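You operate a simulated robot arm through the tools that you are given. There is no shell and no other tool. Be economical: measure what you need, move in short steps, check, and stop when the job is done.

The job below is to be done with a simulated two-armed robot. You get a single attempt, and the scene is never put back.

Task
Pick up the white filter that says "medium" from the top of the steel bench with one hand, pass it to the other hand and put it on the top of the roller table.

It is judged by the outcome, as a careful person would: the job done as asked, and still so three seconds after it is handed in. It fails if anything else is knocked over, pushed out of place, dropped, spilled or broken.

Robot
Two 6-joint arms with two-finger grippers on one trunk, on a base that drives. Base frame: it is fixed to the floor where the robot stands at the start and does not move with it; the origin is under the middle of the robot, x ahead of it, y to its left, z up; the surface under the hand at the start is at about z = 88. Readings come in cm, rad, newtons and seconds.
The left shoulder is at the start at [7, 17.6, 121.5], the right one opposite. With the tool pointing down near the work surface each hand reaches from about 46 to 80 cm from the robot's upright axis, wherever it stands, measured 20 degrees to its own side. Places, roughly: top of the roller table [60, -460, 80]. Payload 2.45 kg a hand.
Tool frame (each hand has its own): the origin (TCP) lies between the finger pads and is the grasp point; the fingertips stand 2.6 cm ahead of it; z points along the fingers, y is the line along which they close. Largest opening 9.6 cm; the body of the gripper starts 6.9 cm behind the TCP.
Orientation is told as [roll, pitch, yaw] about the base's x, y, z axes, in that order, counted from this pose: with the fingers straight down and closing along the base's y, the tool's x points along the base's -x, its y along +y and its z along -z.

Tools
- The arms move only by the tool arm_command. It takes "left_targets", "right_targets" or both (then of equal length, played together; a hand with none holds still); each is a list of rows, each a list of 3 entries, a list of its own where there are three numbers: the turn, a rotation vector about the tool's x, y, z in degrees, then the shift along the tool's x, y, z in m, then the finger opening in m, from 0 to 0.096. In form: [[[ax, ay, az], [tx, ty, tz], gripper], ...]. A call has 1 to 12 rows; each row shifts and turns the commanded pose from where the row before left it, along the tool's axes as they then stand. A row lasts 0.2 s, in which the tool goes at most 5 cm and 0.15 rad; a call with a longer step from one row to the next is refused whole, and so is a gripper value outside its range. A pose out of reach is approached as far as the arm can. The call stops where the force on the tool passes 40 N (or 10 N more than at its start, if that is more) or the arm is blocked; 0.2 s more then pass. The fingers move at their own pace and stop on an object; they squeeze with about 44 N. The grip force told is the motor's: it shows also when the fingers shut on nothing. Time passes only in rows, and 0.2 s behind the last, so rows that do not move let the fingers close. It gives the time, the measured TCP pose, the force on the tool (base axes), the opening and the grip force at its end, in the units of the frame above (readings bear some noise), with the torque about the TCP (base axes, N m) and any sound that the robot's microphone picked up, and new pictures: "show" is both (left out), scene, wrist or none (wrist: the cameras of the hands that moved).
- Cameras (640 x 400 px; columns grow to the right, rows downward): "scene" is now at [12.46, -2.55, 151.62]; the picture's right is [-0.33, -0.94, 0.00], its down [-0.71, 0.25, -0.66] and it looks along [0.62, -0.22, -0.75] (base axes); focal length 264 px, centre (320, 200). "left" rides on the left gripper at [8.2, -0.3, -9.8] in its tool frame; the picture's right is [0.04, 1.00, 0.00], its down [-0.73, 0.03, -0.68] and it looks along [-0.68, 0.03, 0.73] (tool axes); focal length 256 px, centre (320, 200). "right" rides on the right gripper at [8.2, 0.3, -9.8] in its tool frame; the picture's right is [-0.04, 1.00, 0.00], its down [-0.73, -0.03, -0.68] and it looks along [-0.68, -0.03, 0.73] (tool axes); focal length 256 px, centre (320, 200). There is no depth. A picture from a camera that has moved, and an enlarged one, comes with that camera's place and axes in the base frame and with its lens.
- raise_lower(by): slides the trunk up (or, below 0, down) by that many cm; the arms and the scene camera ride with it, the base frame stays. It gives what a move gives, with no picture.
- steer(legs): drives the robot by 1 to 6 legs, each [ahead, left, turn to the left] in cm, cm and rad, along the robot's own axes; the way and the turn of a leg run together, so that a leg with both is an arc; at most 150 cm and 3.142 rad a leg. The arms and the cameras ride along, it lands a little off, and it stops where it bumps. It gives what a move gives, and a new picture of the scene camera.
- pan_tilt(pan, tilt): turns the head with the scene camera to pan (to the left, within 1.501 rad either way) and tilt (down, from -0.506 to 1.204), counted from straight ahead of the robot. It gives what a move gives, and a new picture of the scene camera.
- close_up(camera, box): a new picture of the part [left, top, right, bottom] of that camera's present view, enlarged. It takes no simulated time.
- close_job(): hands the job in; it is judged then, once.

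Go step by step. Nothing tells you exact positions but the pictures and the camera data: compare them with the known pose of the tool, close in by small moves and look again before you grip or let go. The budget is 120 turns and 260 pictures, counting those below and the enlarged ones. Unless the task says otherwise, let go and move clear before handing in.

The tools are called after "Emit:" by a JSON object that holds its "fn" and its "kwargs". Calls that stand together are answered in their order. arm_command: Moves the arms, as the interface text tells. Its arguments: {"type":"object","properties":{"left_targets":{"type":"array","items":{"type":"array"}},"right_targets":{"type":"array","items":{"type":"array"}},"show":{"type":"string","enum":["both","scene","wrist","none"]}},"required":[]} The other tools are called the same way: raise_lower (by) slides the trunk up or down; steer (legs) drives the base; pan_tilt (pan, tilt) turns the head that bears the scene camera; close_up (camera, box) takes an enlarged picture of a part of a camera's view; close_job () hands the job in.

At the start:

```text
t: 0.0
left_position: [63.12, 13.32, 115.29]
left_orientation: [0.0, 0.001, 0.0]
left_wrist_force: [0.7, -0.3, 0.5]
left_wrist_torque: [-0.01, -0.03, -0.01]
left_gripper_width: 9.61
left_grip_force: 0.1
right_position: [53.63, -34.94, 116.86]
right_orientation: [-0.001, -0.001, 0.0]
right_wrist_force: [0.5, -0.2, -0.3]
right_wrist_torque: [0.0, 0.01, -0.02]
right_gripper_width: 9.61
right_grip_force: 0.0
trunk travel left (down, up): [-70.0, 14.0]
robot x, y, heading: [0.17, -0.05, 0.001]
head pan, tilt: [-0.333, 0.852]
```

scene: 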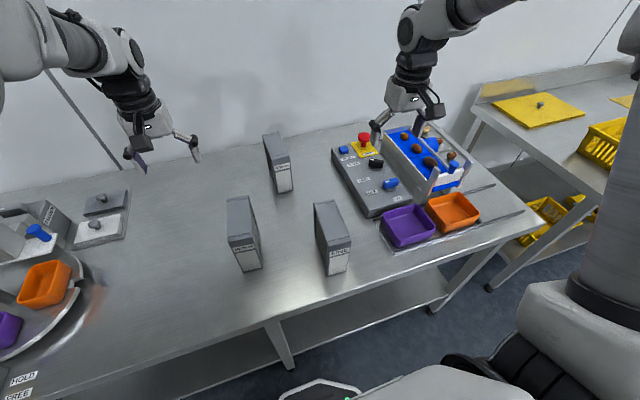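
right: 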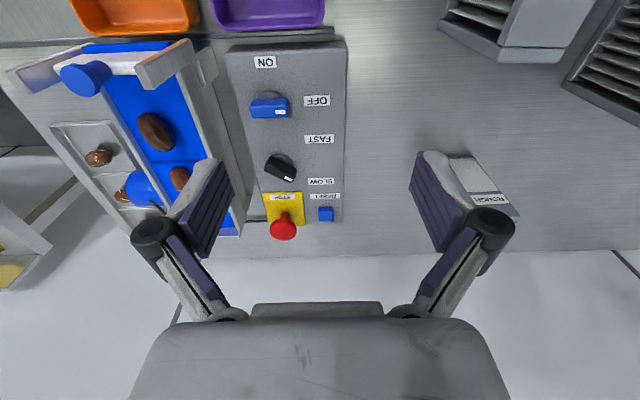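
left: 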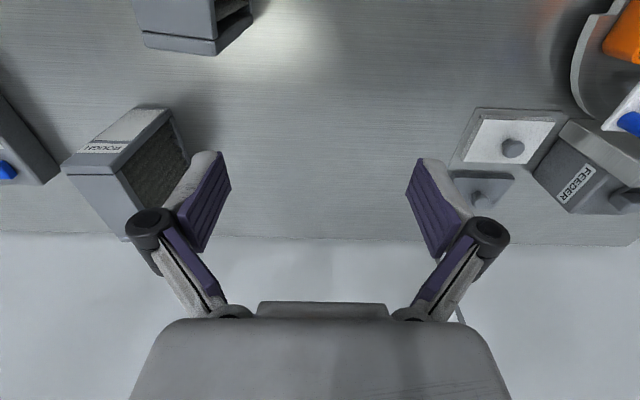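

I see three grey filter boxes on the bench with labels; I need to read the labels to find "medium".

Emit:
{"fn": "close_up", "kwargs": {"camera": "scene", "box": [210, 120, 370, 290]}}

Emit:
{"fn": "close_up", "kwargs": {"camera": "scene", "box": [0, 160, 160, 260]}}

```text
2.35 times, centred on (290, 205) of scene
camera zoom: at [12.46, -2.55, 151.62], right [-0.33, -0.94, 0.0], down [-0.71, 0.25, -0.66], along [0.62, -0.22, -0.75], focal length 620 px, centre (391, 188)
```

zoom: 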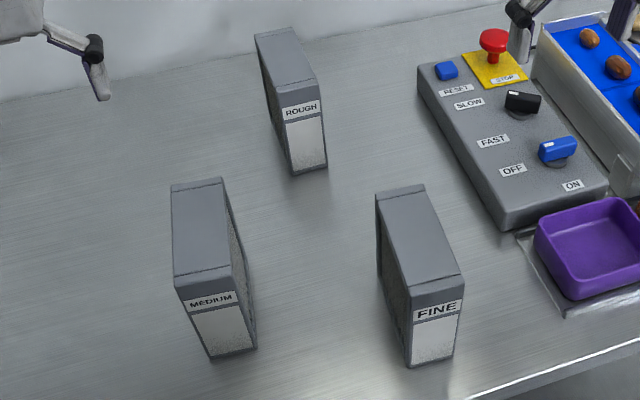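

```text
4.00 times, centred on (80, 210) of scene
camera zoom: at [12.46, -2.55, 151.62], right [-0.33, -0.94, 0.0], down [-0.71, 0.25, -0.66], along [0.62, -0.22, -0.75], focal length 1054 px, centre (1280, 160)
```

zoom: 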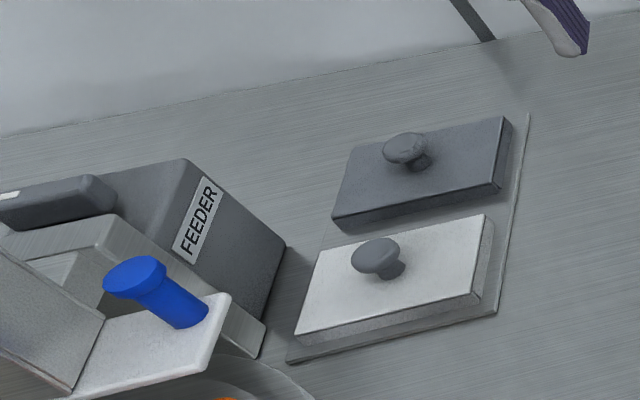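

The box labelled MEDIUM stands at about x 48–61, y 0–5.5, top z≈102. I'll bring the left hand above its near end and check.

Emit:
{"fn": "arm_command", "kwargs": {"left_targets": [[[0, 0, 0], [0.029, -0.026, 0], 0.096], [[0, 0, 0], [0.029, -0.026, 0], 0.096], [[0, 0, 0], [0.029, -0.026, 0], 0.096], [[0, 0, 0], [0.029, -0.026, 0], 0.096], [[0, 0, 0], [0, 0, 0], 0.096]]}}

```text
t: 1.2
left_position: [56.14, 10.05, 117.09]
left_orientation: [-0.074, 0.001, 0.042]
left_wrist_force: [0.8, 0.3, 0.7]
left_wrist_torque: [0.01, -0.02, -0.03]
left_gripper_width: 9.59
left_grip_force: 0.1
left hand out of reach, approached as far as the arm can: row 3, 4
right_position: [53.68, -34.92, 116.87]
right_orientation: [0.0, 0.0, 0.0]
right_wrist_force: [-0.4, 0.0, 0.1]
right_wrist_torque: [0.01, 0.02, 0.0]
right_gripper_width: 9.6
right_grip_force: 0.1
trunk travel left (down, up): [-70.0, 14.0]
robot x, y, heading: [-0.04, 0.16, 0.002]
head pan, tilt: [-0.333, 0.852]
camera scene: at [12.46, -2.51, 151.62], right [-0.33, -0.94, 0.0], down [-0.71, 0.25, -0.66], along [0.62, -0.22, -0.75], focal length 264 px, centre (320, 200)
camera left: at [47.99, 10.23, 126.99], right [-0.08, 0.99, -0.07], down [0.73, 0.11, 0.67], along [0.68, 0.0, -0.74], focal length 256 px, centre (320, 200)
```

scene: 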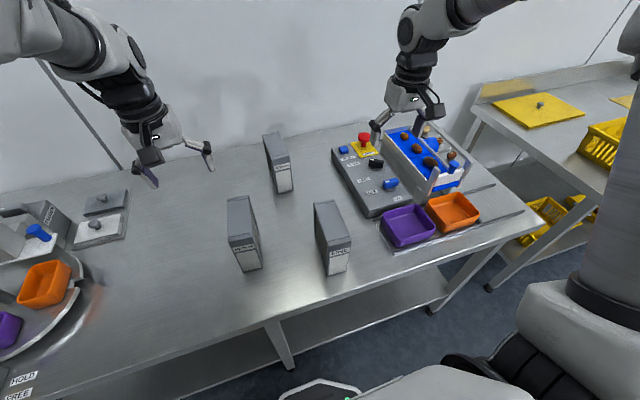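
left: 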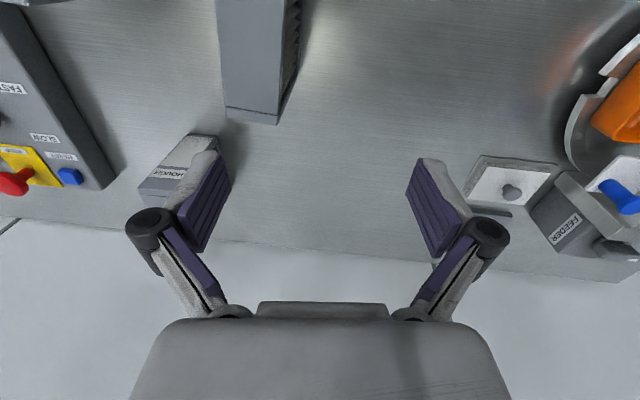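

The hand cannot come in so close from here; I'll drive the base back and to the right so the box lies in the left hand's comfortable zone.

Emit:
{"fn": "steer", "kwargs": {"legs": [[-10, 0, 0], [0, -16, 0]]}}

Emit:
{"fn": "arm_command", "kwargs": {"left_targets": [[[0, 0, 0], [0, 0, 0], 0.096]]}}

```text
t: 3.4
left_position: [46.18, -5.77, 117.18]
left_orientation: [-0.072, -0.001, 0.048]
left_wrist_force: [-0.5, 1.1, -0.3]
left_wrist_torque: [-0.03, 0.02, 0.0]
left_gripper_width: 9.61
left_grip_force: 0.0
right_position: [43.71, -50.67, 116.71]
right_orientation: [-0.002, 0.0, 0.003]
right_wrist_force: [-0.2, 0.7, -0.5]
right_wrist_torque: [0.0, 0.01, -0.01]
right_gripper_width: 9.62
right_grip_force: 0.0
trunk travel left (down, up): [-70.0, 14.0]
robot x, y, heading: [-10.01, -15.98, 0.007]
head pan, tilt: [-0.333, 0.852]
camera scene: at [2.52, -18.42, 151.62], right [-0.32, -0.95, 0.0], down [-0.71, 0.24, -0.66], along [0.62, -0.21, -0.75], focal length 264 px, centre (320, 200)
```

scene: 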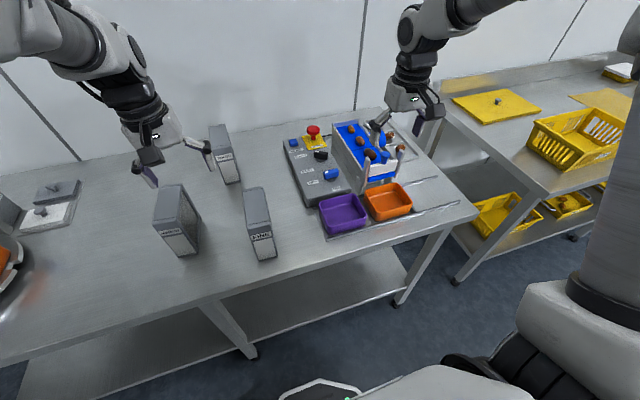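

```text
t: 3.8
left_position: [46.08, -5.62, 117.33]
left_orientation: [-0.077, -0.001, 0.049]
left_wrist_force: [-0.7, -0.5, 0.0]
left_wrist_torque: [-0.03, 0.01, -0.02]
left_gripper_width: 9.59
left_grip_force: 0.0
right_position: [43.73, -50.7, 116.74]
right_orientation: [0.0, -0.001, 0.003]
right_wrist_force: [0.5, 0.8, 0.4]
right_wrist_torque: [-0.01, 0.0, -0.01]
right_gripper_width: 9.59
right_grip_force: 0.0
trunk travel left (down, up): [-70.0, 14.0]
robot x, y, heading: [-9.98, -16.15, 0.005]
head pan, tilt: [-0.333, 0.852]
camera scene: at [2.4, -18.52, 151.63], right [-0.32, -0.95, 0.0], down [-0.71, 0.24, -0.66], along [0.62, -0.21, -0.75], focal length 264 px, centre (320, 200)
camera left: at [37.9, -5.51, 127.25], right [-0.09, 0.99, -0.08], down [0.73, 0.12, 0.68], along [0.68, 0.0, -0.73], focal length 256 px, centre (320, 200)
```

scene: 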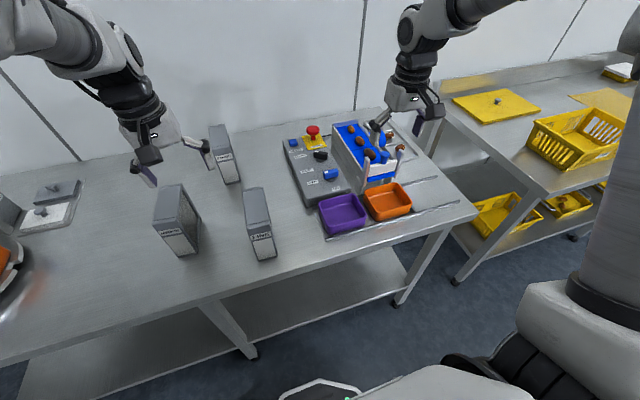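
left: 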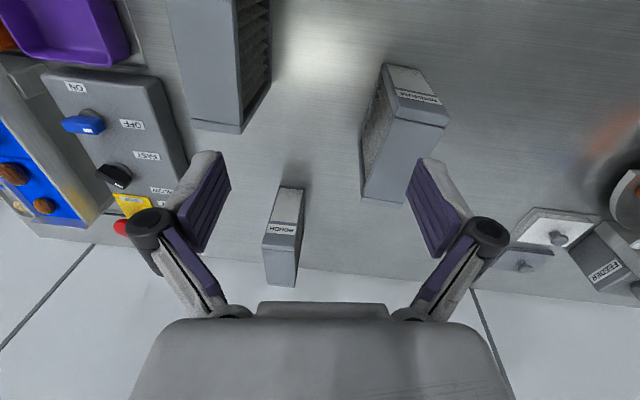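

Medium box centre is about (54.3, 3.0), nearly aligned with x. Moving the left hand above its near end.

Emit:
{"fn": "arm_command", "kwargs": {"left_targets": [[[0, 0, 0], [-0.027, 0.04, 0], 0.096], [[0, 0, 0], [-0.027, 0.04, 0], 0.096], [[0, 0, 0], [0, 0, 0], 0.096]], "show": "wrist"}}

```text
t: 4.6
left_position: [50.9, 2.2, 116.74]
left_orientation: [-0.067, -0.001, 0.044]
left_wrist_force: [-0.4, -0.1, -0.2]
left_wrist_torque: [0.02, -0.01, 0.0]
left_gripper_width: 9.61
left_grip_force: 0.2
right_position: [43.58, -51.06, 116.67]
right_orientation: [0.0, 0.0, 0.003]
right_wrist_force: [-1.2, -0.1, -0.3]
right_wrist_torque: [-0.01, -0.05, 0.02]
right_gripper_width: 9.59
right_grip_force: 0.0
trunk travel left (down, up): [-70.0, 14.0]
robot x, y, heading: [-9.93, -16.28, 0.004]
head pan, tilt: [-0.333, 0.852]
camera left: at [42.67, 2.16, 126.59], right [-0.08, 0.99, -0.07], down [0.73, 0.11, 0.68], along [0.68, 0.01, -0.73], focal length 256 px, centre (320, 200)
```

left: 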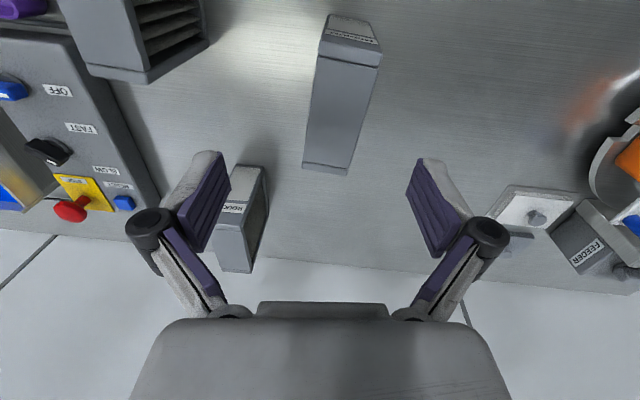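

Emit:
{"fn": "arm_command", "kwargs": {"left_targets": [[[-3.8, 0, 7.1], [-0.006, 0.011, 0], 0.096], [[0, 0, 0], [0, 0, 0.03], 0.096], [[0, 0, 0], [0, 0, 0.03], 0.096], [[0, 0, 0], [0, 0, 0], 0.096]]}}

```text
t: 5.6
left_position: [51.58, 3.59, 110.62]
left_orientation: [-0.005, -0.005, -0.079]
left_wrist_force: [0.2, -0.1, -0.4]
left_wrist_torque: [0.01, 0.01, 0.01]
left_gripper_width: 9.59
left_grip_force: 0.0
right_position: [43.75, -50.73, 116.73]
right_orientation: [0.0, -0.002, 0.003]
right_wrist_force: [-0.2, -0.4, -0.3]
right_wrist_torque: [0.01, 0.01, -0.01]
right_gripper_width: 9.59
right_grip_force: 0.0
trunk travel left (down, up): [-70.0, 14.0]
robot x, y, heading: [-9.56, -16.27, 0.001]
head pan, tilt: [-0.333, 0.852]
camera scene: at [2.39, -18.64, 151.63], right [-0.32, -0.95, 0.0], down [-0.71, 0.24, -0.66], along [0.62, -0.21, -0.75], focal length 264 px, centre (320, 200)
camera left: at [43.35, 3.94, 120.5], right [0.04, 1.0, 0.0], down [0.73, -0.03, 0.68], along [0.68, -0.03, -0.73], focal length 256 px, centre (320, 200)
```

scene: 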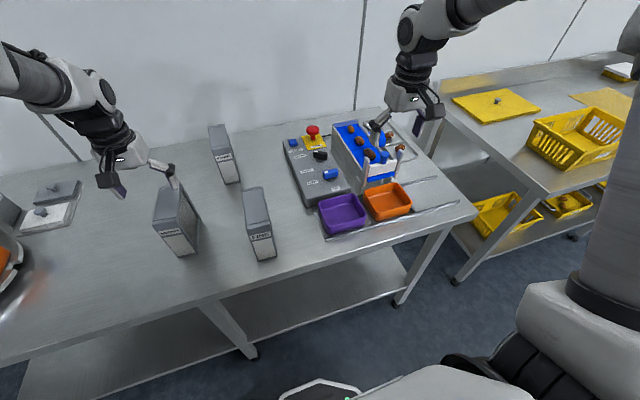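
left: 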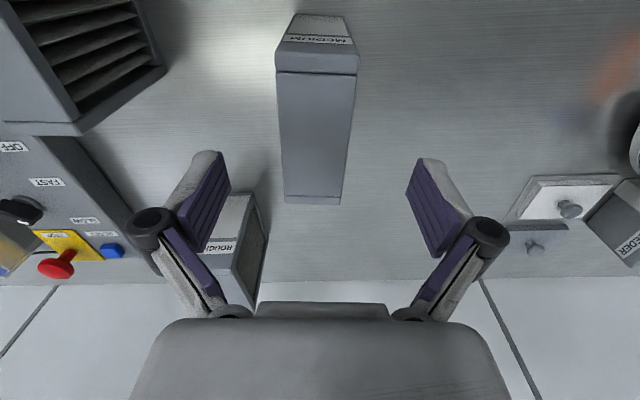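

Well aligned; descending around the box, then checking before closing.

Emit:
{"fn": "arm_command", "kwargs": {"left_targets": [[[0, 0, 0], [0, -0.003, 0.03], 0.096], [[0, 0, 0], [0, 0, 0.03], 0.096], [[0, 0, 0], [0, 0, 0.03], 0.096], [[0, 0, 0], [0, 0, 0.028], 0.096], [[0, 0, 0], [0, 0, 0], 0.096]]}}

```text
t: 6.8
left_position: [51.71, 3.17, 98.76]
left_orientation: [-0.005, -0.008, -0.078]
left_wrist_force: [-0.1, -0.9, -0.2]
left_wrist_torque: [0.0, -0.02, 0.0]
left_gripper_width: 9.61
left_grip_force: 0.0
right_position: [43.71, -50.9, 116.8]
right_orientation: [0.0, -0.001, 0.002]
right_wrist_force: [-0.2, 0.2, 0.7]
right_wrist_torque: [-0.01, -0.03, -0.01]
right_gripper_width: 9.58
right_grip_force: 0.0
trunk travel left (down, up): [-70.0, 14.0]
robot x, y, heading: [-10.31, -16.37, -0.002]
head pan, tilt: [-0.333, 0.852]
camera scene: at [2.37, -18.68, 151.63], right [-0.32, -0.95, 0.0], down [-0.71, 0.24, -0.66], along [0.62, -0.21, -0.75], focal length 264 px, centre (320, 200)
camera left: at [43.47, 3.58, 108.59], right [0.04, 1.0, 0.0], down [0.73, -0.03, 0.68], along [0.68, -0.03, -0.73], focal length 256 px, centre (320, 200)
```

scene: 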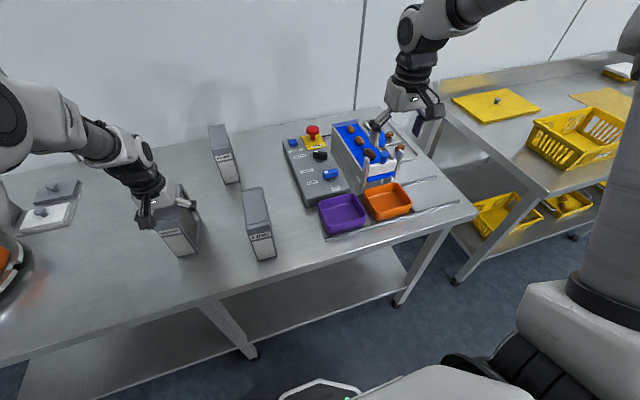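
left: 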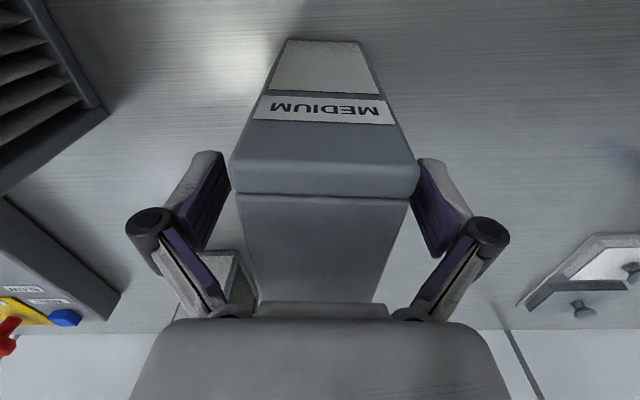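

Emit:
{"fn": "arm_command", "kwargs": {"left_targets": [[[0, 0, 0], [0, 0, 0], 0.0], [[0, 0, 0], [0, 0, 0], 0.0], [[0, 0, 0], [0, 0, 0], 0.0], [[0, 0, 0], [0, 0, 0], 0.0]], "show": "wrist"}}

```text
t: 7.8
left_position: [51.77, 3.18, 98.87]
left_orientation: [-0.003, -0.007, -0.079]
left_wrist_force: [1.8, -1.0, 6.0]
left_wrist_torque: [0.19, -0.29, -0.12]
left_gripper_width: 5.32
left_grip_force: 43.4
right_position: [43.74, -50.78, 116.8]
right_orientation: [0.001, -0.001, 0.003]
right_wrist_force: [0.0, -0.4, -0.6]
right_wrist_torque: [-0.01, 0.03, 0.01]
right_gripper_width: 9.61
right_grip_force: 0.0
trunk travel left (down, up): [-70.0, 14.0]
robot x, y, heading: [-10.01, -16.14, 0.003]
head pan, tilt: [-0.333, 0.852]
camera left: at [43.52, 3.57, 108.64], right [0.04, 1.0, 0.0], down [0.73, -0.03, 0.68], along [0.68, -0.03, -0.73], focal length 256 px, centre (320, 200)
```

left: 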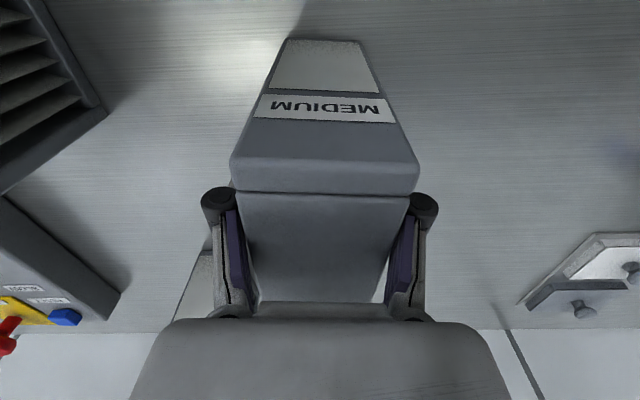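

Gripped, 5.3 cm wide. Lifting.

Emit:
{"fn": "arm_command", "kwargs": {"left_targets": [[[0, 0, 0], [0, 0, -0.015], 0.0], [[0, 0, 0], [0, 0, -0.025], 0.0], [[0, 0, 0], [0, 0, -0.03], 0.0], [[0, 0, 0], [0, 0, -0.03], 0.0], [[0, 0, 0], [0, 0, -0.03], 0.0], [[0, 0, 0], [0, 0, -0.03], 0.0], [[0, 0, 0], [0, 0, 0], 0.0]]}}

```text
t: 9.4
left_position: [51.77, 3.08, 114.79]
left_orientation: [-0.004, -0.007, -0.078]
left_wrist_force: [-0.1, 0.6, -2.3]
left_wrist_torque: [0.01, 0.05, 0.03]
left_gripper_width: 5.36
left_grip_force: 44.0
right_position: [43.91, -50.84, 116.8]
right_orientation: [-0.001, 0.002, 0.005]
right_wrist_force: [0.6, 0.0, 0.3]
right_wrist_torque: [0.03, 0.05, 0.02]
right_gripper_width: 9.61
right_grip_force: 0.0
trunk travel left (down, up): [-70.0, 14.0]
robot x, y, heading: [-10.28, -16.25, -0.003]
head pan, tilt: [-0.333, 0.852]
camera scene: at [2.52, -18.66, 151.62], right [-0.32, -0.95, 0.0], down [-0.71, 0.24, -0.66], along [0.62, -0.21, -0.75], focal length 264 px, centre (320, 200)
camera left: at [43.63, 3.48, 124.59], right [0.04, 1.0, 0.0], down [0.73, -0.03, 0.68], along [0.68, -0.03, -0.73], focal length 256 px, centre (320, 200)
```

scene: 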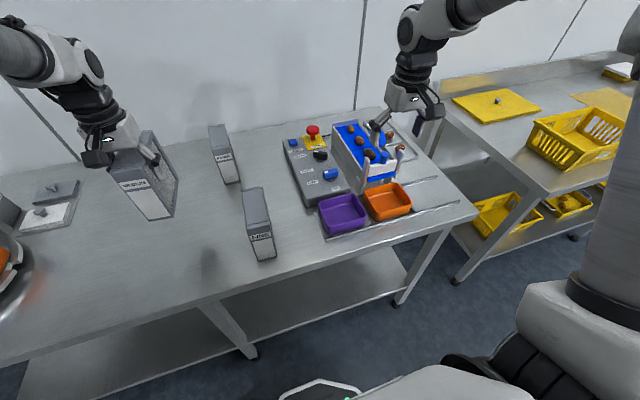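
left: 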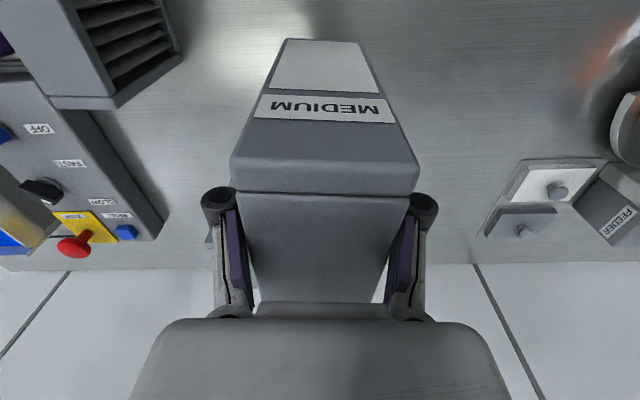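

The box is held firmly and is light. I'll raise the trunk, back away from the bench and look to the right along the way to the roller table.

Emit:
{"fn": "raise_lower", "kwargs": {"by": 8}}

Emit:
{"fn": "steer", "kwargs": {"legs": [[-30, 0, 0]]}}

Emit:
{"fn": "pan_tilt", "kwargs": {"pan": -1.3, "tilt": 0.4}}

```text
t: 10.6
left_position: [51.92, 3.08, 122.67]
left_orientation: [-0.004, -0.006, -0.078]
left_wrist_force: [0.6, 0.4, -1.5]
left_wrist_torque: [0.0, 0.05, 0.0]
left_gripper_width: 5.32
left_grip_force: 44.0
right_position: [43.84, -50.83, 124.71]
right_orientation: [-0.001, 0.002, 0.004]
right_wrist_force: [0.8, 0.1, 1.0]
right_wrist_torque: [0.02, 0.02, -0.05]
right_gripper_width: 9.58
right_grip_force: 0.0
trunk travel left (down, up): [-78.0, 6.0]
robot x, y, heading: [-10.16, -15.96, 0.001]
head pan, tilt: [-0.333, 0.852]
```

```text
t: 12.6
left_position: [21.43, 2.95, 122.63]
left_orientation: [-0.004, -0.004, -0.079]
left_wrist_force: [-0.7, 0.6, -2.2]
left_wrist_torque: [-0.01, 0.06, 0.0]
left_gripper_width: 5.31
left_grip_force: 44.6
right_position: [13.4, -50.96, 124.69]
right_orientation: [0.001, 0.002, 0.006]
right_wrist_force: [0.9, 0.8, 0.2]
right_wrist_torque: [0.02, -0.01, 0.02]
right_gripper_width: 9.61
right_grip_force: 0.1
trunk travel left (down, up): [-78.0, 6.0]
robot x, y, heading: [-40.61, -16.75, 0.007]
head pan, tilt: [-0.333, 0.852]
camera scene: at [-27.93, -18.78, 159.59], right [-0.32, -0.95, 0.0], down [-0.71, 0.24, -0.66], along [0.62, -0.21, -0.75], focal length 264 px, centre (320, 200)
```

scene: 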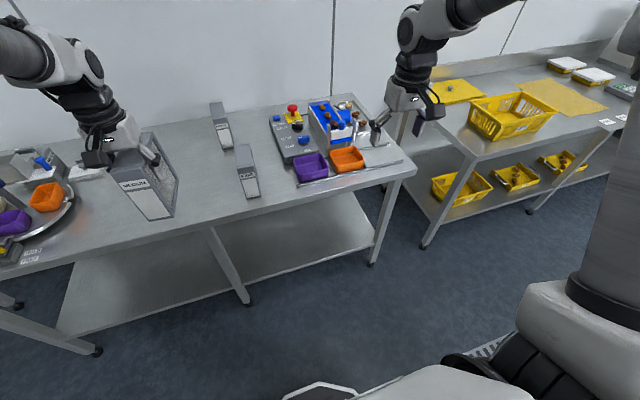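

```text
t: 13.9
left_position: [21.06, 2.96, 122.77]
left_orientation: [-0.002, -0.005, -0.078]
left_wrist_force: [0.5, 0.2, -1.9]
left_wrist_torque: [0.01, 0.02, 0.0]
left_gripper_width: 5.34
left_grip_force: 43.9
right_position: [13.09, -51.0, 124.77]
right_orientation: [-0.001, 0.001, 0.006]
right_wrist_force: [-0.3, 0.4, 0.2]
right_wrist_torque: [0.01, -0.02, -0.03]
right_gripper_width: 9.6
right_grip_force: 0.1
trunk travel left (down, up): [-78.0, 6.0]
robot x, y, heading: [-40.88, -16.41, -0.0]
head pan, tilt: [-1.3, 0.4]
camera scene: at [-33.0, -25.17, 163.54], right [-0.96, -0.27, 0.0], down [-0.11, 0.37, -0.92], along [0.25, -0.89, -0.39], focal length 264 px, centre (320, 200)
```

scene: 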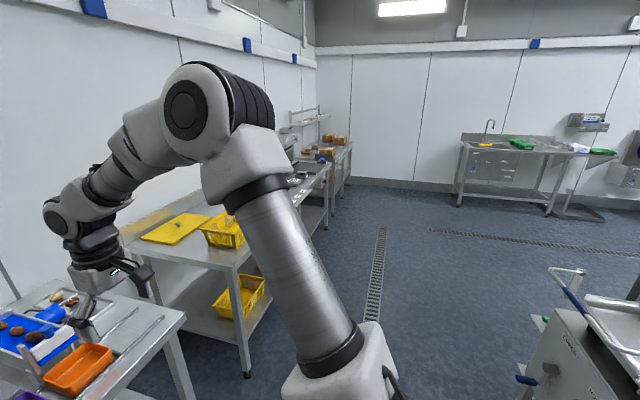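

Backed off with clear floor ahead. Now rotate the left hand so the box lies across in front of me (camera outwards) for the handover, and look ahead again.

Emit:
{"fn": "arm_command", "kwargs": {"left_targets": [[[0, 0, 8.5], [0, 0, 0], 0.0], [[0, 0, 8.5], [0, 0, 0], 0.0], [[0, 0, 8.5], [0, 0, 0], 0.0], [[0, 0, 8.5], [0, 0, 0], 0.0], [[0, 0, 8.5], [0, 0, 0], 0.0], [[0, 0, 8.5], [0, 0, 0], 0.0], [[0, 0, 8.5], [0, 0, 0], 0.0], [[0, 0, 8.5], [0, 0, 0], 0.0], [[0, 0, 8.5], [0, 0, 0], 0.0], [[0, 0, 8.5], [0, 0, 0], 0.0], [[0, 0, 0], [0, 0, 0], 0.0]], "show": "none"}}

Emit:
{"fn": "pan_tilt", "kwargs": {"pan": 0, "tilt": 0.7}}

```text
t: 16.3
left_position: [21.23, 2.94, 122.78]
left_orientation: [0.007, -0.005, -1.564]
left_wrist_force: [-0.3, 0.3, -1.7]
left_wrist_torque: [0.05, -0.02, 0.03]
left_gripper_width: 5.36
left_grip_force: 44.1
right_position: [13.11, -50.9, 124.68]
right_orientation: [0.0, 0.0, 0.005]
right_wrist_force: [0.4, 0.3, 0.3]
right_wrist_torque: [-0.02, 0.03, 0.02]
right_gripper_width: 9.6
right_grip_force: 0.1
trunk travel left (down, up): [-78.0, 6.0]
robot x, y, heading: [-40.46, -16.29, 0.009]
head pan, tilt: [-1.3, 0.4]
```

```text
t: 17.7
left_position: [21.18, 3.06, 122.76]
left_orientation: [0.006, -0.004, -1.563]
left_wrist_force: [0.0, -0.1, -2.4]
left_wrist_torque: [0.02, 0.02, 0.01]
left_gripper_width: 5.32
left_grip_force: 44.1
right_position: [13.17, -50.8, 124.77]
right_orientation: [0.0, -0.001, 0.005]
right_wrist_force: [-0.2, -0.2, -0.4]
right_wrist_torque: [-0.01, -0.01, 0.0]
right_gripper_width: 9.56
right_grip_force: 0.0
trunk travel left (down, up): [-78.0, 6.0]
robot x, y, heading: [-40.6, -16.18, 0.006]
head pan, tilt: [0.0, 0.7]
camera scene: at [-27.07, -16.22, 160.86], right [0.0, -1.0, 0.0], down [-0.64, 0.0, -0.76], along [0.76, 0.0, -0.64], focal length 264 px, centre (320, 200)
```

scene: 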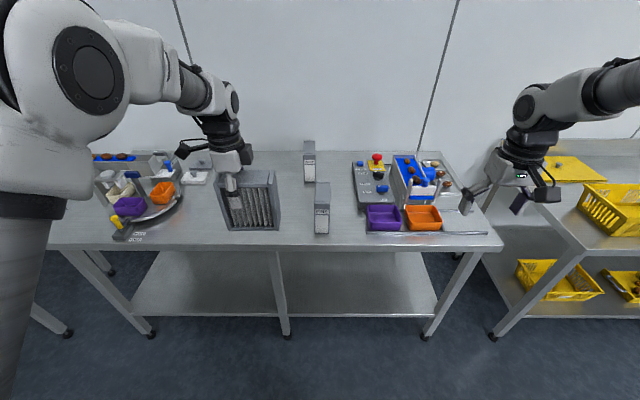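

The box now hangs across in front of me. Centre it with the left hand and turn the right hand to yaw +90° with its fingers tilted 30° toward the box.

Emit:
{"fn": "arm_command", "kwargs": {"left_targets": [[[0, 0, 0], [-0.025, 0, 0], 0.0], [[0, 0, 0], [-0.025, 0, 0], 0.0], [[0, 0, 0], [-0.025, 0, 0], 0.0], [[0, 0, 0], [-0.025, 0, 0], 0.0], [[0, 0, 0], [0, 0, 0], 0.0], [[0, 0, 0], [0, 0, 0], 0.0], [[0, 0, 0], [0, 0, 0], 0.0], [[0, 0, 0], [0, 0, 0], 0.0], [[0, 0, 0], [0, 0, 0], 0.0], [[0, 0, 0], [0, 0, 0], 0.0], [[0, 0, 0], [0, 0, 0], 0.0]], "right_targets": [[[0, 0, -8.2], [0, 0, 0], 0.096], [[0, 0, -8.2], [0, 0, 0], 0.096], [[0, 0, -8.2], [0, 0, 0], 0.096], [[0, 0, -8.2], [0, 0, 0], 0.096], [[0, 0, -8.2], [0, 0, 0], 0.096], [[0, 0, -8.2], [0, 0, 0], 0.096], [[0, 0, -8.2], [0, 0, 0], 0.096], [[0, 0, -8.2], [0, 0, 0], 0.096], [[0, 0, -8.2], [0, 0, 0], 0.096], [[0, 0, -8.2], [0, 0, 0], 0.096], [[0, 0, -8.2], [0, 0, 0], 0.096]], "show": "scene"}}

Emit:
{"fn": "arm_command", "kwargs": {"right_targets": [[[0, -7.5, 0], [0, 0, -0.01], 0.096], [[0, -7.5, 0], [0, 0, -0.01], 0.096], [[0, -7.5, 0], [0, 0, -0.01], 0.096], [[0, -7.5, 0], [0, 0, -0.01], 0.096], [[0, 0, 0], [0, 0, 0], 0.096]]}}

```text
t: 20.1
left_position: [21.42, -7.01, 122.76]
left_orientation: [0.004, -0.006, -1.561]
left_wrist_force: [-0.7, -0.9, -2.0]
left_wrist_torque: [0.09, -0.02, 0.0]
left_gripper_width: 5.33
left_grip_force: 44.0
right_position: [13.05, -50.86, 124.77]
right_orientation: [0.002, 0.0, 1.583]
right_wrist_force: [0.6, -0.2, 0.4]
right_wrist_torque: [0.01, 0.01, -0.01]
right_gripper_width: 9.6
right_grip_force: 0.0
trunk travel left (down, up): [-78.0, 6.0]
robot x, y, heading: [-40.58, -16.23, 0.005]
head pan, tilt: [0.0, 0.7]
camera scene: at [-27.07, -16.21, 160.86], right [0.0, -1.0, 0.0], down [-0.64, 0.0, -0.76], along [0.76, 0.0, -0.64], focal length 264 px, centre (320, 200)
```

scene: 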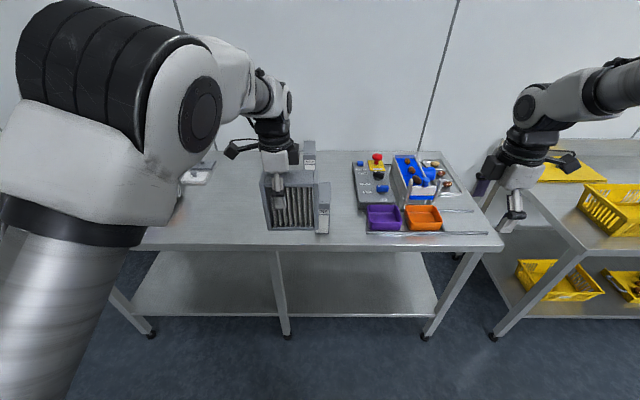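

```text
t: 21.3
left_position: [21.24, -7.04, 122.86]
left_orientation: [0.005, -0.006, -1.56]
left_wrist_force: [0.5, -0.7, -1.7]
left_wrist_torque: [0.01, 0.01, 0.01]
left_gripper_width: 5.33
left_grip_force: 44.4
right_position: [13.04, -51.73, 128.75]
right_orientation: [0.0, -0.527, 1.58]
right_wrist_force: [-0.3, 0.1, 1.1]
right_wrist_torque: [0.03, 0.01, -0.01]
right_gripper_width: 9.6
right_grip_force: 0.1
trunk travel left (down, up): [-78.0, 6.0]
robot x, y, heading: [-40.73, -16.26, 0.003]
head pan, tilt: [0.0, 0.7]
camera scene: at [-27.07, -16.19, 160.86], right [0.0, -1.0, 0.0], down [-0.64, 0.0, -0.76], along [0.76, 0.0, -0.64], focal length 264 px, centre (320, 200)
camera right: at [12.95, -63.62, 133.03], right [-1.0, 0.03, 0.02], down [0.03, 0.29, 0.96], along [0.02, 0.96, -0.29], focal length 256 px, centre (320, 200)
```

scene: 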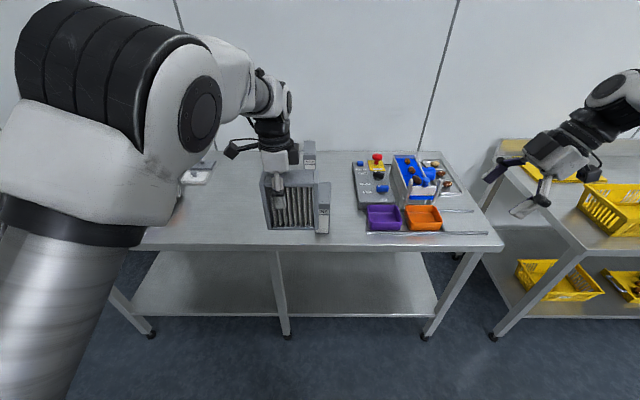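
right: 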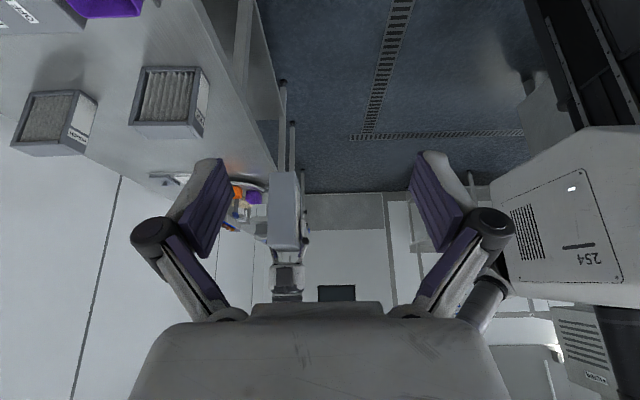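

Emit:
{"fn": "arm_command", "kwargs": {"right_targets": [[[0, 0, 0], [-0.0304, -0.0083, 0.0148], 0.096], [[0, 0, 0], [-0.0304, -0.0083, 0.0148], 0.096], [[0, 0, 0], [-0.0304, -0.0083, 0.0148], 0.096], [[0, 0, 0], [-0.0304, -0.0083, 0.0148], 0.096], [[0, 0, 0], [-0.0304, -0.0083, 0.0148], 0.096], [[0, 0, 0], [-0.0304, -0.0083, 0.0148], 0.096], [[0, 0, 0], [-0.0304, -0.0083, 0.0148], 0.096], [[0, 0, 0], [0, -0.015, 0], 0.096], [[0, 0, 0], [0, 0, 0], 0.096]]}}

```text
t: 23.3
left_position: [21.3, -7.06, 122.76]
left_orientation: [0.005, -0.006, -1.561]
left_wrist_force: [-0.3, -0.6, -1.9]
left_wrist_torque: [0.1, 0.01, 0.0]
left_gripper_width: 5.39
left_grip_force: 44.0
right_position: [20.37, -28.24, 130.27]
right_orientation: [-0.001, -0.525, 1.577]
right_wrist_force: [0.9, -0.4, -0.6]
right_wrist_torque: [0.01, -0.04, 0.03]
right_gripper_width: 9.6
right_grip_force: 0.1
trunk travel left (down, up): [-78.0, 6.0]
robot x, y, heading: [-40.51, -16.16, 0.004]
head pan, tilt: [0.0, 0.7]
camera scene: at [-27.1, -16.29, 160.86], right [0.0, -1.0, 0.0], down [-0.64, 0.0, -0.76], along [0.76, 0.0, -0.64], focal length 264 px, centre (320, 200)
camera right: at [20.13, -40.08, 134.68], right [-1.0, 0.03, 0.02], down [0.03, 0.3, 0.96], along [0.02, 0.96, -0.3], focal length 256 px, centre (320, 200)
```

scene: 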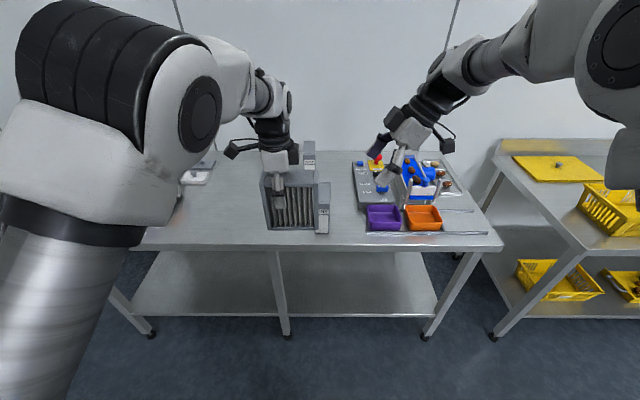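
right: 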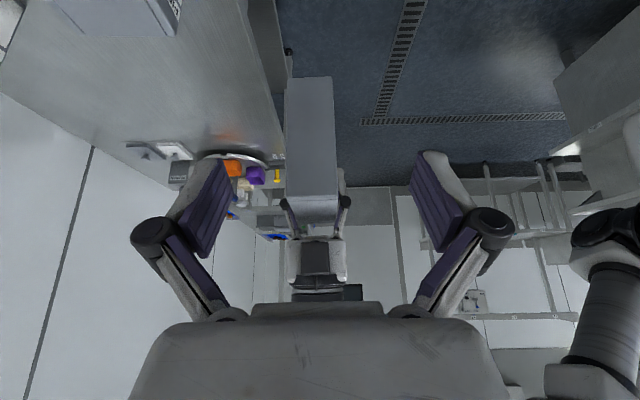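

The end face of the box lies at x≈21.4, y≈−16, top z≈126.5, as predicted. Moving to just above, then sliding in along the fingers.

Emit:
{"fn": "arm_command", "kwargs": {"right_targets": [[[0, 0, 0], [-0.031, -0.0033, 0.0143], 0.096], [[0, 0, 0], [-0.031, -0.0033, 0.0143], 0.096], [[0, 0, 0], [-0.031, -0.0034, 0.0143], 0.096], [[0, 0, 0], [0, 0, 0.02], 0.096], [[0, 0, 0], [0, 0, 0.02], 0.096], [[0, 0, 0], [0, 0, 0], 0.096]]}}

```text
t: 24.7
left_position: [21.28, -7.01, 122.84]
left_orientation: [0.006, -0.007, -1.561]
left_wrist_force: [0.2, 0.2, -1.5]
left_wrist_torque: [0.0, -0.02, 0.01]
left_gripper_width: 5.33
left_grip_force: 44.5
right_position: [21.1, -15.89, 127.76]
right_orientation: [0.0, -0.524, 1.58]
right_wrist_force: [-0.6, 0.1, 0.1]
right_wrist_torque: [0.02, 0.01, -0.01]
right_gripper_width: 9.64
right_grip_force: 0.1
trunk travel left (down, up): [-78.0, 6.0]
robot x, y, heading: [-40.89, -16.3, 0.007]
head pan, tilt: [0.0, 0.7]
camera scene: at [-27.13, -16.2, 160.86], right [0.0, -1.0, 0.0], down [-0.64, 0.0, -0.76], along [0.76, 0.0, -0.64], focal length 264 px, centre (320, 200)
camera right: at [21.0, -27.79, 132.06], right [-1.0, 0.03, 0.02], down [0.03, 0.3, 0.95], along [0.02, 0.95, -0.3], focal length 256 px, centre (320, 200)
```

scene: 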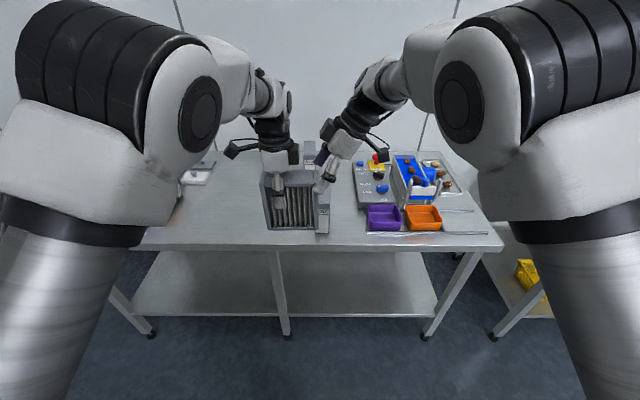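
right: 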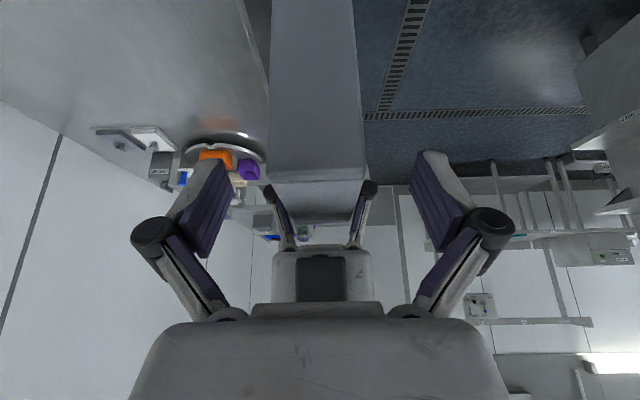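

Aligned; sliding the last 5.5 cm in.

Emit:
{"fn": "arm_command", "kwargs": {"right_targets": [[[0, 0, 0], [0, -0.001, 0.02], 0.096], [[0, 0, 0], [0, -0.001, 0.02], 0.096], [[0, 0, 0], [0, 0, 0.015], 0.096], [[0, 0, 0], [0, 0, 0], 0.096]]}}

Emit:
{"fn": "close_up", "kwargs": {"camera": "scene", "box": [220, 110, 380, 240]}}

```text
t: 25.7
left_position: [21.34, -6.96, 122.75]
left_orientation: [0.006, -0.007, -1.561]
left_wrist_force: [0.3, 0.2, -2.1]
left_wrist_torque: [0.05, 0.02, -0.03]
left_gripper_width: 5.33
left_grip_force: 43.6
right_position: [21.94, -13.71, 123.4]
right_orientation: [0.002, -0.539, 1.563]
right_wrist_force: [-0.1, -0.3, 0.1]
right_wrist_torque: [0.0, -0.01, -0.02]
right_gripper_width: 9.59
right_grip_force: 0.0
trunk travel left (down, up): [-78.0, 6.0]
robot x, y, heading: [-40.79, -16.36, 0.008]
head pan, tilt: [0.0, 0.7]
camera scene: at [-27.06, -16.19, 160.86], right [0.0, -1.0, 0.0], down [-0.64, 0.0, -0.76], along [0.76, 0.0, -0.64], focal length 264 px, centre (320, 200)
camera right: at [21.49, -25.73, 127.59], right [-1.0, 0.04, 0.02], down [0.03, 0.28, 0.96], along [0.03, 0.96, -0.28], focal length 256 px, centre (320, 200)
```

scene: 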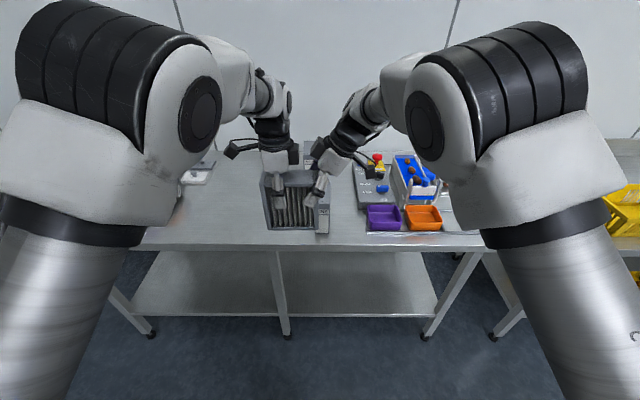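
right: 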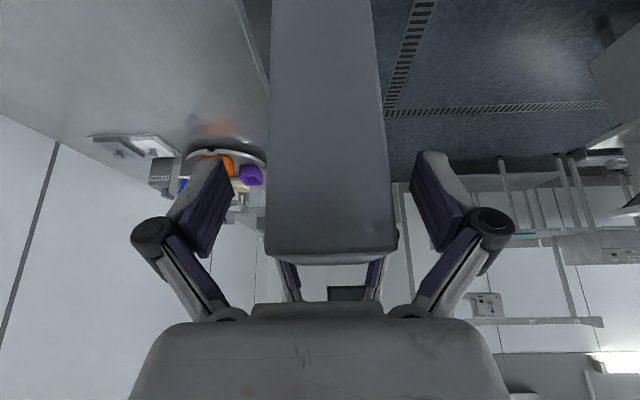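

```text
3.08 times, centred on (300, 175) of scene
camera zoom: at [-27.06, -16.19, 160.86], right [0.0, -1.0, 0.0], down [-0.64, 0.0, -0.76], along [0.76, 0.0, -0.64], focal length 811 px, centre (382, 277)
```

zoom: 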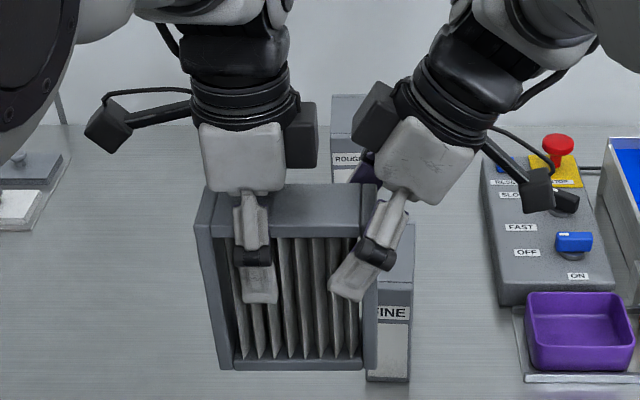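

The right fingers straddle the far end of the box, frame included, 0.6 cm off centre. Centring and closing.

Emit:
{"fn": "arm_command", "kwargs": {"right_targets": [[[0, 0, 0], [0, 0.006, 0], 0.096], [[0, 0, 0], [0, 0, 0], 0.096]], "show": "none"}}

```text
t: 26.3
left_position: [21.29, -6.96, 122.77]
left_orientation: [0.007, -0.006, -1.56]
left_wrist_force: [-0.1, 0.2, -2.2]
left_wrist_torque: [-0.01, 0.0, -0.01]
left_gripper_width: 5.33
left_grip_force: 44.4
right_position: [21.29, -13.76, 122.83]
right_orientation: [0.019, -0.545, 1.549]
right_wrist_force: [-0.6, -0.1, 0.0]
right_wrist_torque: [0.0, -0.01, -0.01]
right_gripper_width: 9.61
right_grip_force: 0.1
trunk travel left (down, up): [-78.0, 6.0]
robot x, y, heading: [-40.74, -15.92, 0.005]
head pan, tilt: [0.0, 0.7]
```

Emit:
{"fn": "arm_command", "kwargs": {"right_targets": [[[0, 0, 0], [0, 0, 0], 0.06], [[0, 0, 0], [0, 0, 0], 0.0], [[0, 0, 0], [0, 0, 0], 0.0], [[0, 0, 0], [0, 0, 0], 0.0], [[0, 0, 0], [0, 0, 0], 0.0]]}}

Emit:
{"fn": "close_up", "kwargs": {"camera": "scene", "box": [220, 110, 380, 240]}}

```text
t: 27.5
left_position: [21.44, -6.96, 122.82]
left_orientation: [0.006, -0.006, -1.559]
left_wrist_force: [-27.1, 8.4, 22.1]
left_wrist_torque: [-0.31, 0.83, -1.59]
left_gripper_width: 5.33
left_grip_force: 43.8
right_position: [21.21, -14.09, 123.13]
right_orientation: [0.01, -0.545, 1.551]
right_wrist_force: [26.9, -8.7, -22.1]
right_wrist_torque: [-1.36, -0.88, -0.38]
right_gripper_width: 5.35
right_grip_force: 43.9
trunk travel left (down, up): [-78.0, 6.0]
robot x, y, heading: [-40.53, -16.52, 0.002]
head pan, tilt: [0.0, 0.7]
camera scene: at [-27.07, -16.21, 160.86], right [0.0, -1.0, 0.0], down [-0.64, 0.0, -0.76], along [0.76, 0.0, -0.64], focal length 264 px, centre (320, 200)
camera right: at [20.9, -26.01, 127.21], right [-1.0, 0.05, 0.03], down [0.04, 0.28, 0.96], along [0.04, 0.96, -0.28], focal length 256 px, centre (320, 200)
```

scene: 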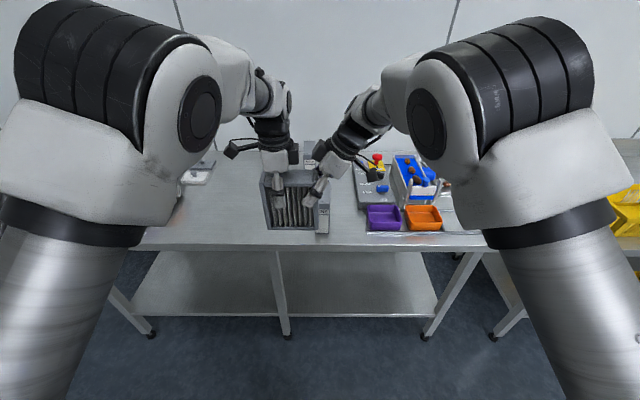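
right: 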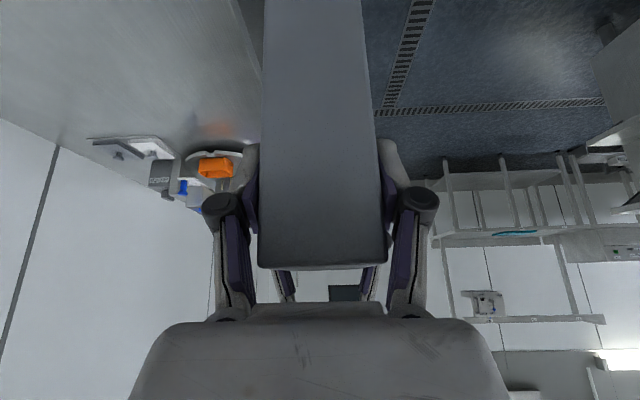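

```text
3.08 times, centred on (300, 175) of scene
camera zoom: at [-27.07, -16.21, 160.86], right [0.0, -1.0, 0.0], down [-0.64, 0.0, -0.76], along [0.76, 0.0, -0.64], focal length 811 px, centre (382, 277)
```

zoom: 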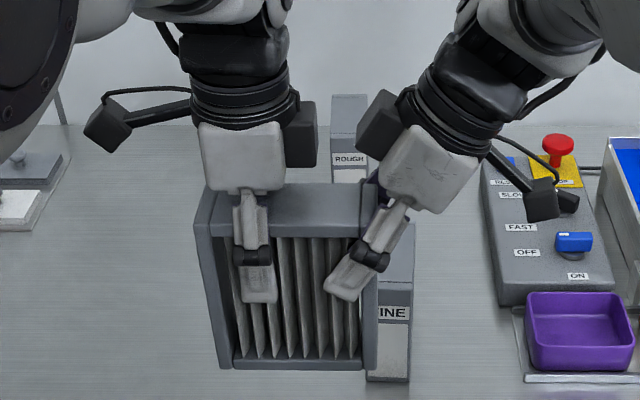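

Both hands hold it (5.35 cm). Releasing the left hand.

Emit:
{"fn": "arm_command", "kwargs": {"left_targets": [[[0, 0, 0], [0, 0, 0], 0.065], [[0, 0, 0], [0, 0, 0], 0.096], [[0, 0, 0], [0, 0, 0], 0.096]], "show": "scene"}}

Emit:
{"fn": "close_up", "kwargs": {"camera": "scene", "box": [220, 110, 380, 240]}}

```text
t: 28.3
left_position: [21.41, -7.1, 122.73]
left_orientation: [0.005, -0.007, -1.56]
left_wrist_force: [-0.4, -0.7, 0.8]
left_wrist_torque: [-0.03, -0.01, 0.01]
left_gripper_width: 9.6
left_grip_force: 0.1
right_position: [21.33, -14.01, 123.2]
right_orientation: [0.011, -0.547, 1.554]
right_wrist_force: [0.0, -0.5, -1.8]
right_wrist_torque: [-0.1, 0.03, -0.01]
right_gripper_width: 5.34
right_grip_force: 43.5
trunk travel left (down, up): [-78.0, 6.0]
robot x, y, heading: [-40.54, -16.16, 0.002]
head pan, tilt: [0.0, 0.7]
camera scene: at [-27.07, -16.21, 160.86], right [0.0, -1.0, 0.0], down [-0.64, 0.0, -0.76], along [0.76, 0.0, -0.64], focal length 264 px, centre (320, 200)
```

scene: 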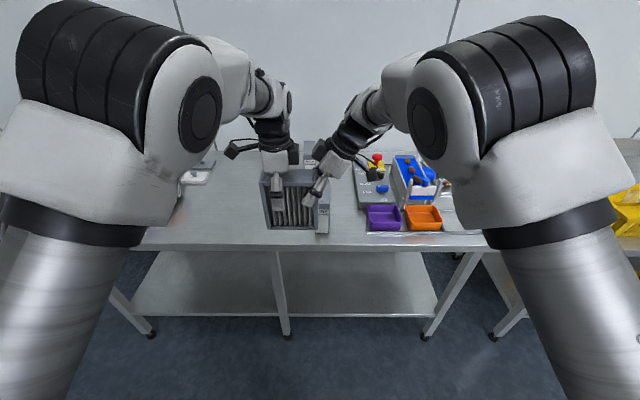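

```text
3.08 times, centred on (300, 175) of scene
camera zoom: at [-27.07, -16.21, 160.86], right [0.0, -1.0, 0.0], down [-0.64, 0.0, -0.76], along [0.76, 0.0, -0.64], focal length 811 px, centre (382, 277)
```

zoom: 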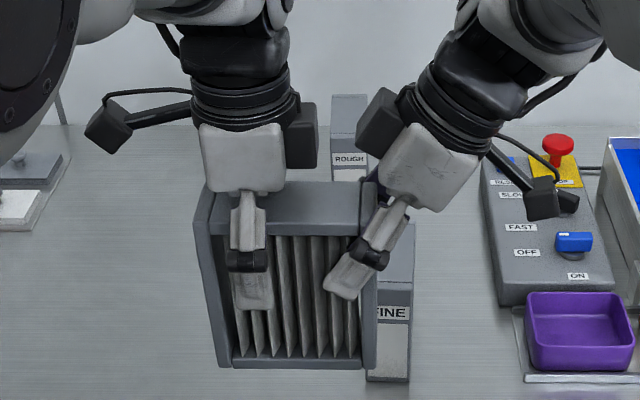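

The right hand holds the box alone. Lifting the left hand straight up and then out to the left.

Emit:
{"fn": "arm_command", "kwargs": {"left_targets": [[[0, 0, 0], [0, 0, -0.03], 0.096], [[0, 0, 0], [0, 0, -0.03], 0.096], [[0, 0, 0], [0, 0, -0.03], 0.096], [[0, 0, 0], [0.04, 0, 0], 0.096], [[0, 0, 0], [0.04, 0, 0], 0.096], [[0, 0, 0], [0.04, 0, 0], 0.096], [[0, 0, 0], [0.04, 0, 0], 0.096], [[0, 0, 0], [0.04, 0, 0], 0.096], [[0, 0, 0], [0, 0, 0], 0.096]], "show": "scene"}}

```text
t: 30.3
left_position: [21.16, 12.89, 131.75]
left_orientation: [0.006, -0.004, -1.562]
left_wrist_force: [0.4, 0.3, 0.2]
left_wrist_torque: [0.01, -0.04, 0.01]
left_gripper_width: 9.6
left_grip_force: 0.1
right_position: [21.36, -14.18, 123.4]
right_orientation: [0.007, -0.548, 1.553]
right_wrist_force: [-0.4, -0.1, -1.5]
right_wrist_torque: [-0.09, 0.01, 0.0]
right_gripper_width: 5.33
right_grip_force: 44.0
trunk travel left (down, up): [-78.0, 6.0]
robot x, y, heading: [-40.59, -16.46, 0.005]
head pan, tilt: [0.0, 0.7]
camera scene: at [-27.07, -16.35, 160.86], right [0.0, -1.0, 0.0], down [-0.64, 0.0, -0.76], along [0.76, 0.0, -0.64], focal length 264 px, centre (320, 200)
```

scene: 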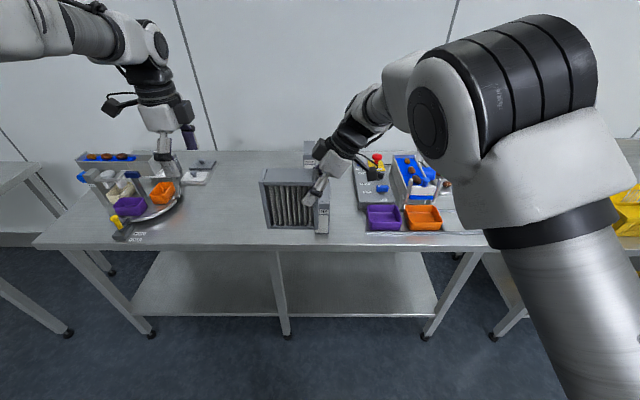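

Handover done. Now drive right towards the roller table, looking as I go.

Emit:
{"fn": "pan_tilt", "kwargs": {"pan": -1.4, "tilt": 0.6}}

Emit:
{"fn": "steer", "kwargs": {"legs": [[0, -120, 0]]}}

```text
t: 31.9
left_position: [21.24, 12.93, 131.68]
left_orientation: [0.005, -0.003, -1.562]
left_wrist_force: [0.1, 0.4, -0.2]
left_wrist_torque: [0.0, 0.04, -0.05]
left_gripper_width: 9.59
left_grip_force: 0.0
right_position: [21.31, -14.02, 123.34]
right_orientation: [0.007, -0.547, 1.557]
right_wrist_force: [0.5, 0.4, -2.2]
right_wrist_torque: [-0.11, -0.02, 0.03]
right_gripper_width: 5.32
right_grip_force: 43.9
trunk travel left (down, up): [-78.0, 6.0]
robot x, y, heading: [-40.88, -16.22, 0.005]
head pan, tilt: [-1.4, 0.6]
camera scene: at [-34.01, -24.92, 161.73], right [-0.98, -0.18, 0.0], down [-0.1, 0.56, -0.83], along [0.14, -0.81, -0.56], focal length 264 px, centre (320, 200)
```

scene: 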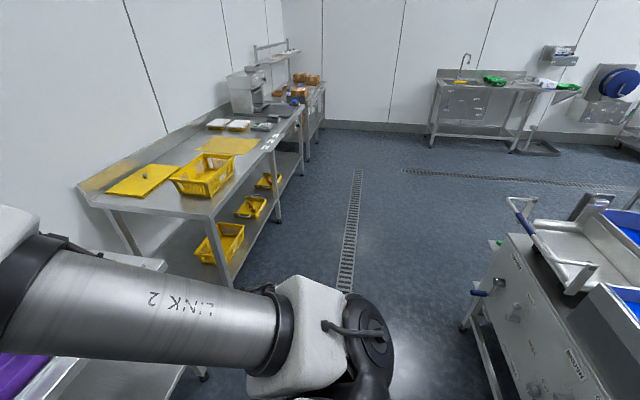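

```text
t: 37.9
left_position: [21.67, -105.47, 131.75]
left_orientation: [0.007, -0.006, -1.563]
left_wrist_force: [-0.4, -0.8, 0.2]
left_wrist_torque: [0.0, 0.0, 0.0]
left_gripper_width: 9.6
left_grip_force: 0.0
right_position: [21.83, -132.56, 123.43]
right_orientation: [0.006, -0.545, 1.555]
right_wrist_force: [-0.5, 0.2, -2.7]
right_wrist_torque: [-0.09, -0.01, -0.01]
right_gripper_width: 5.32
right_grip_force: 43.6
trunk travel left (down, up): [-78.0, 6.0]
robot x, y, heading: [-40.29, -135.0, 0.0]
head pan, tilt: [-1.4, 0.6]
camera scene: at [-33.51, -143.4, 161.73], right [-0.98, -0.17, 0.0], down [-0.1, 0.56, -0.83], along [0.14, -0.81, -0.56], focal length 264 px, centre (320, 200)
```

scene: 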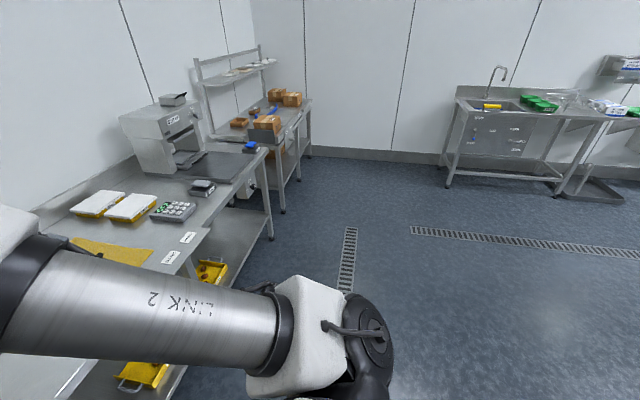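

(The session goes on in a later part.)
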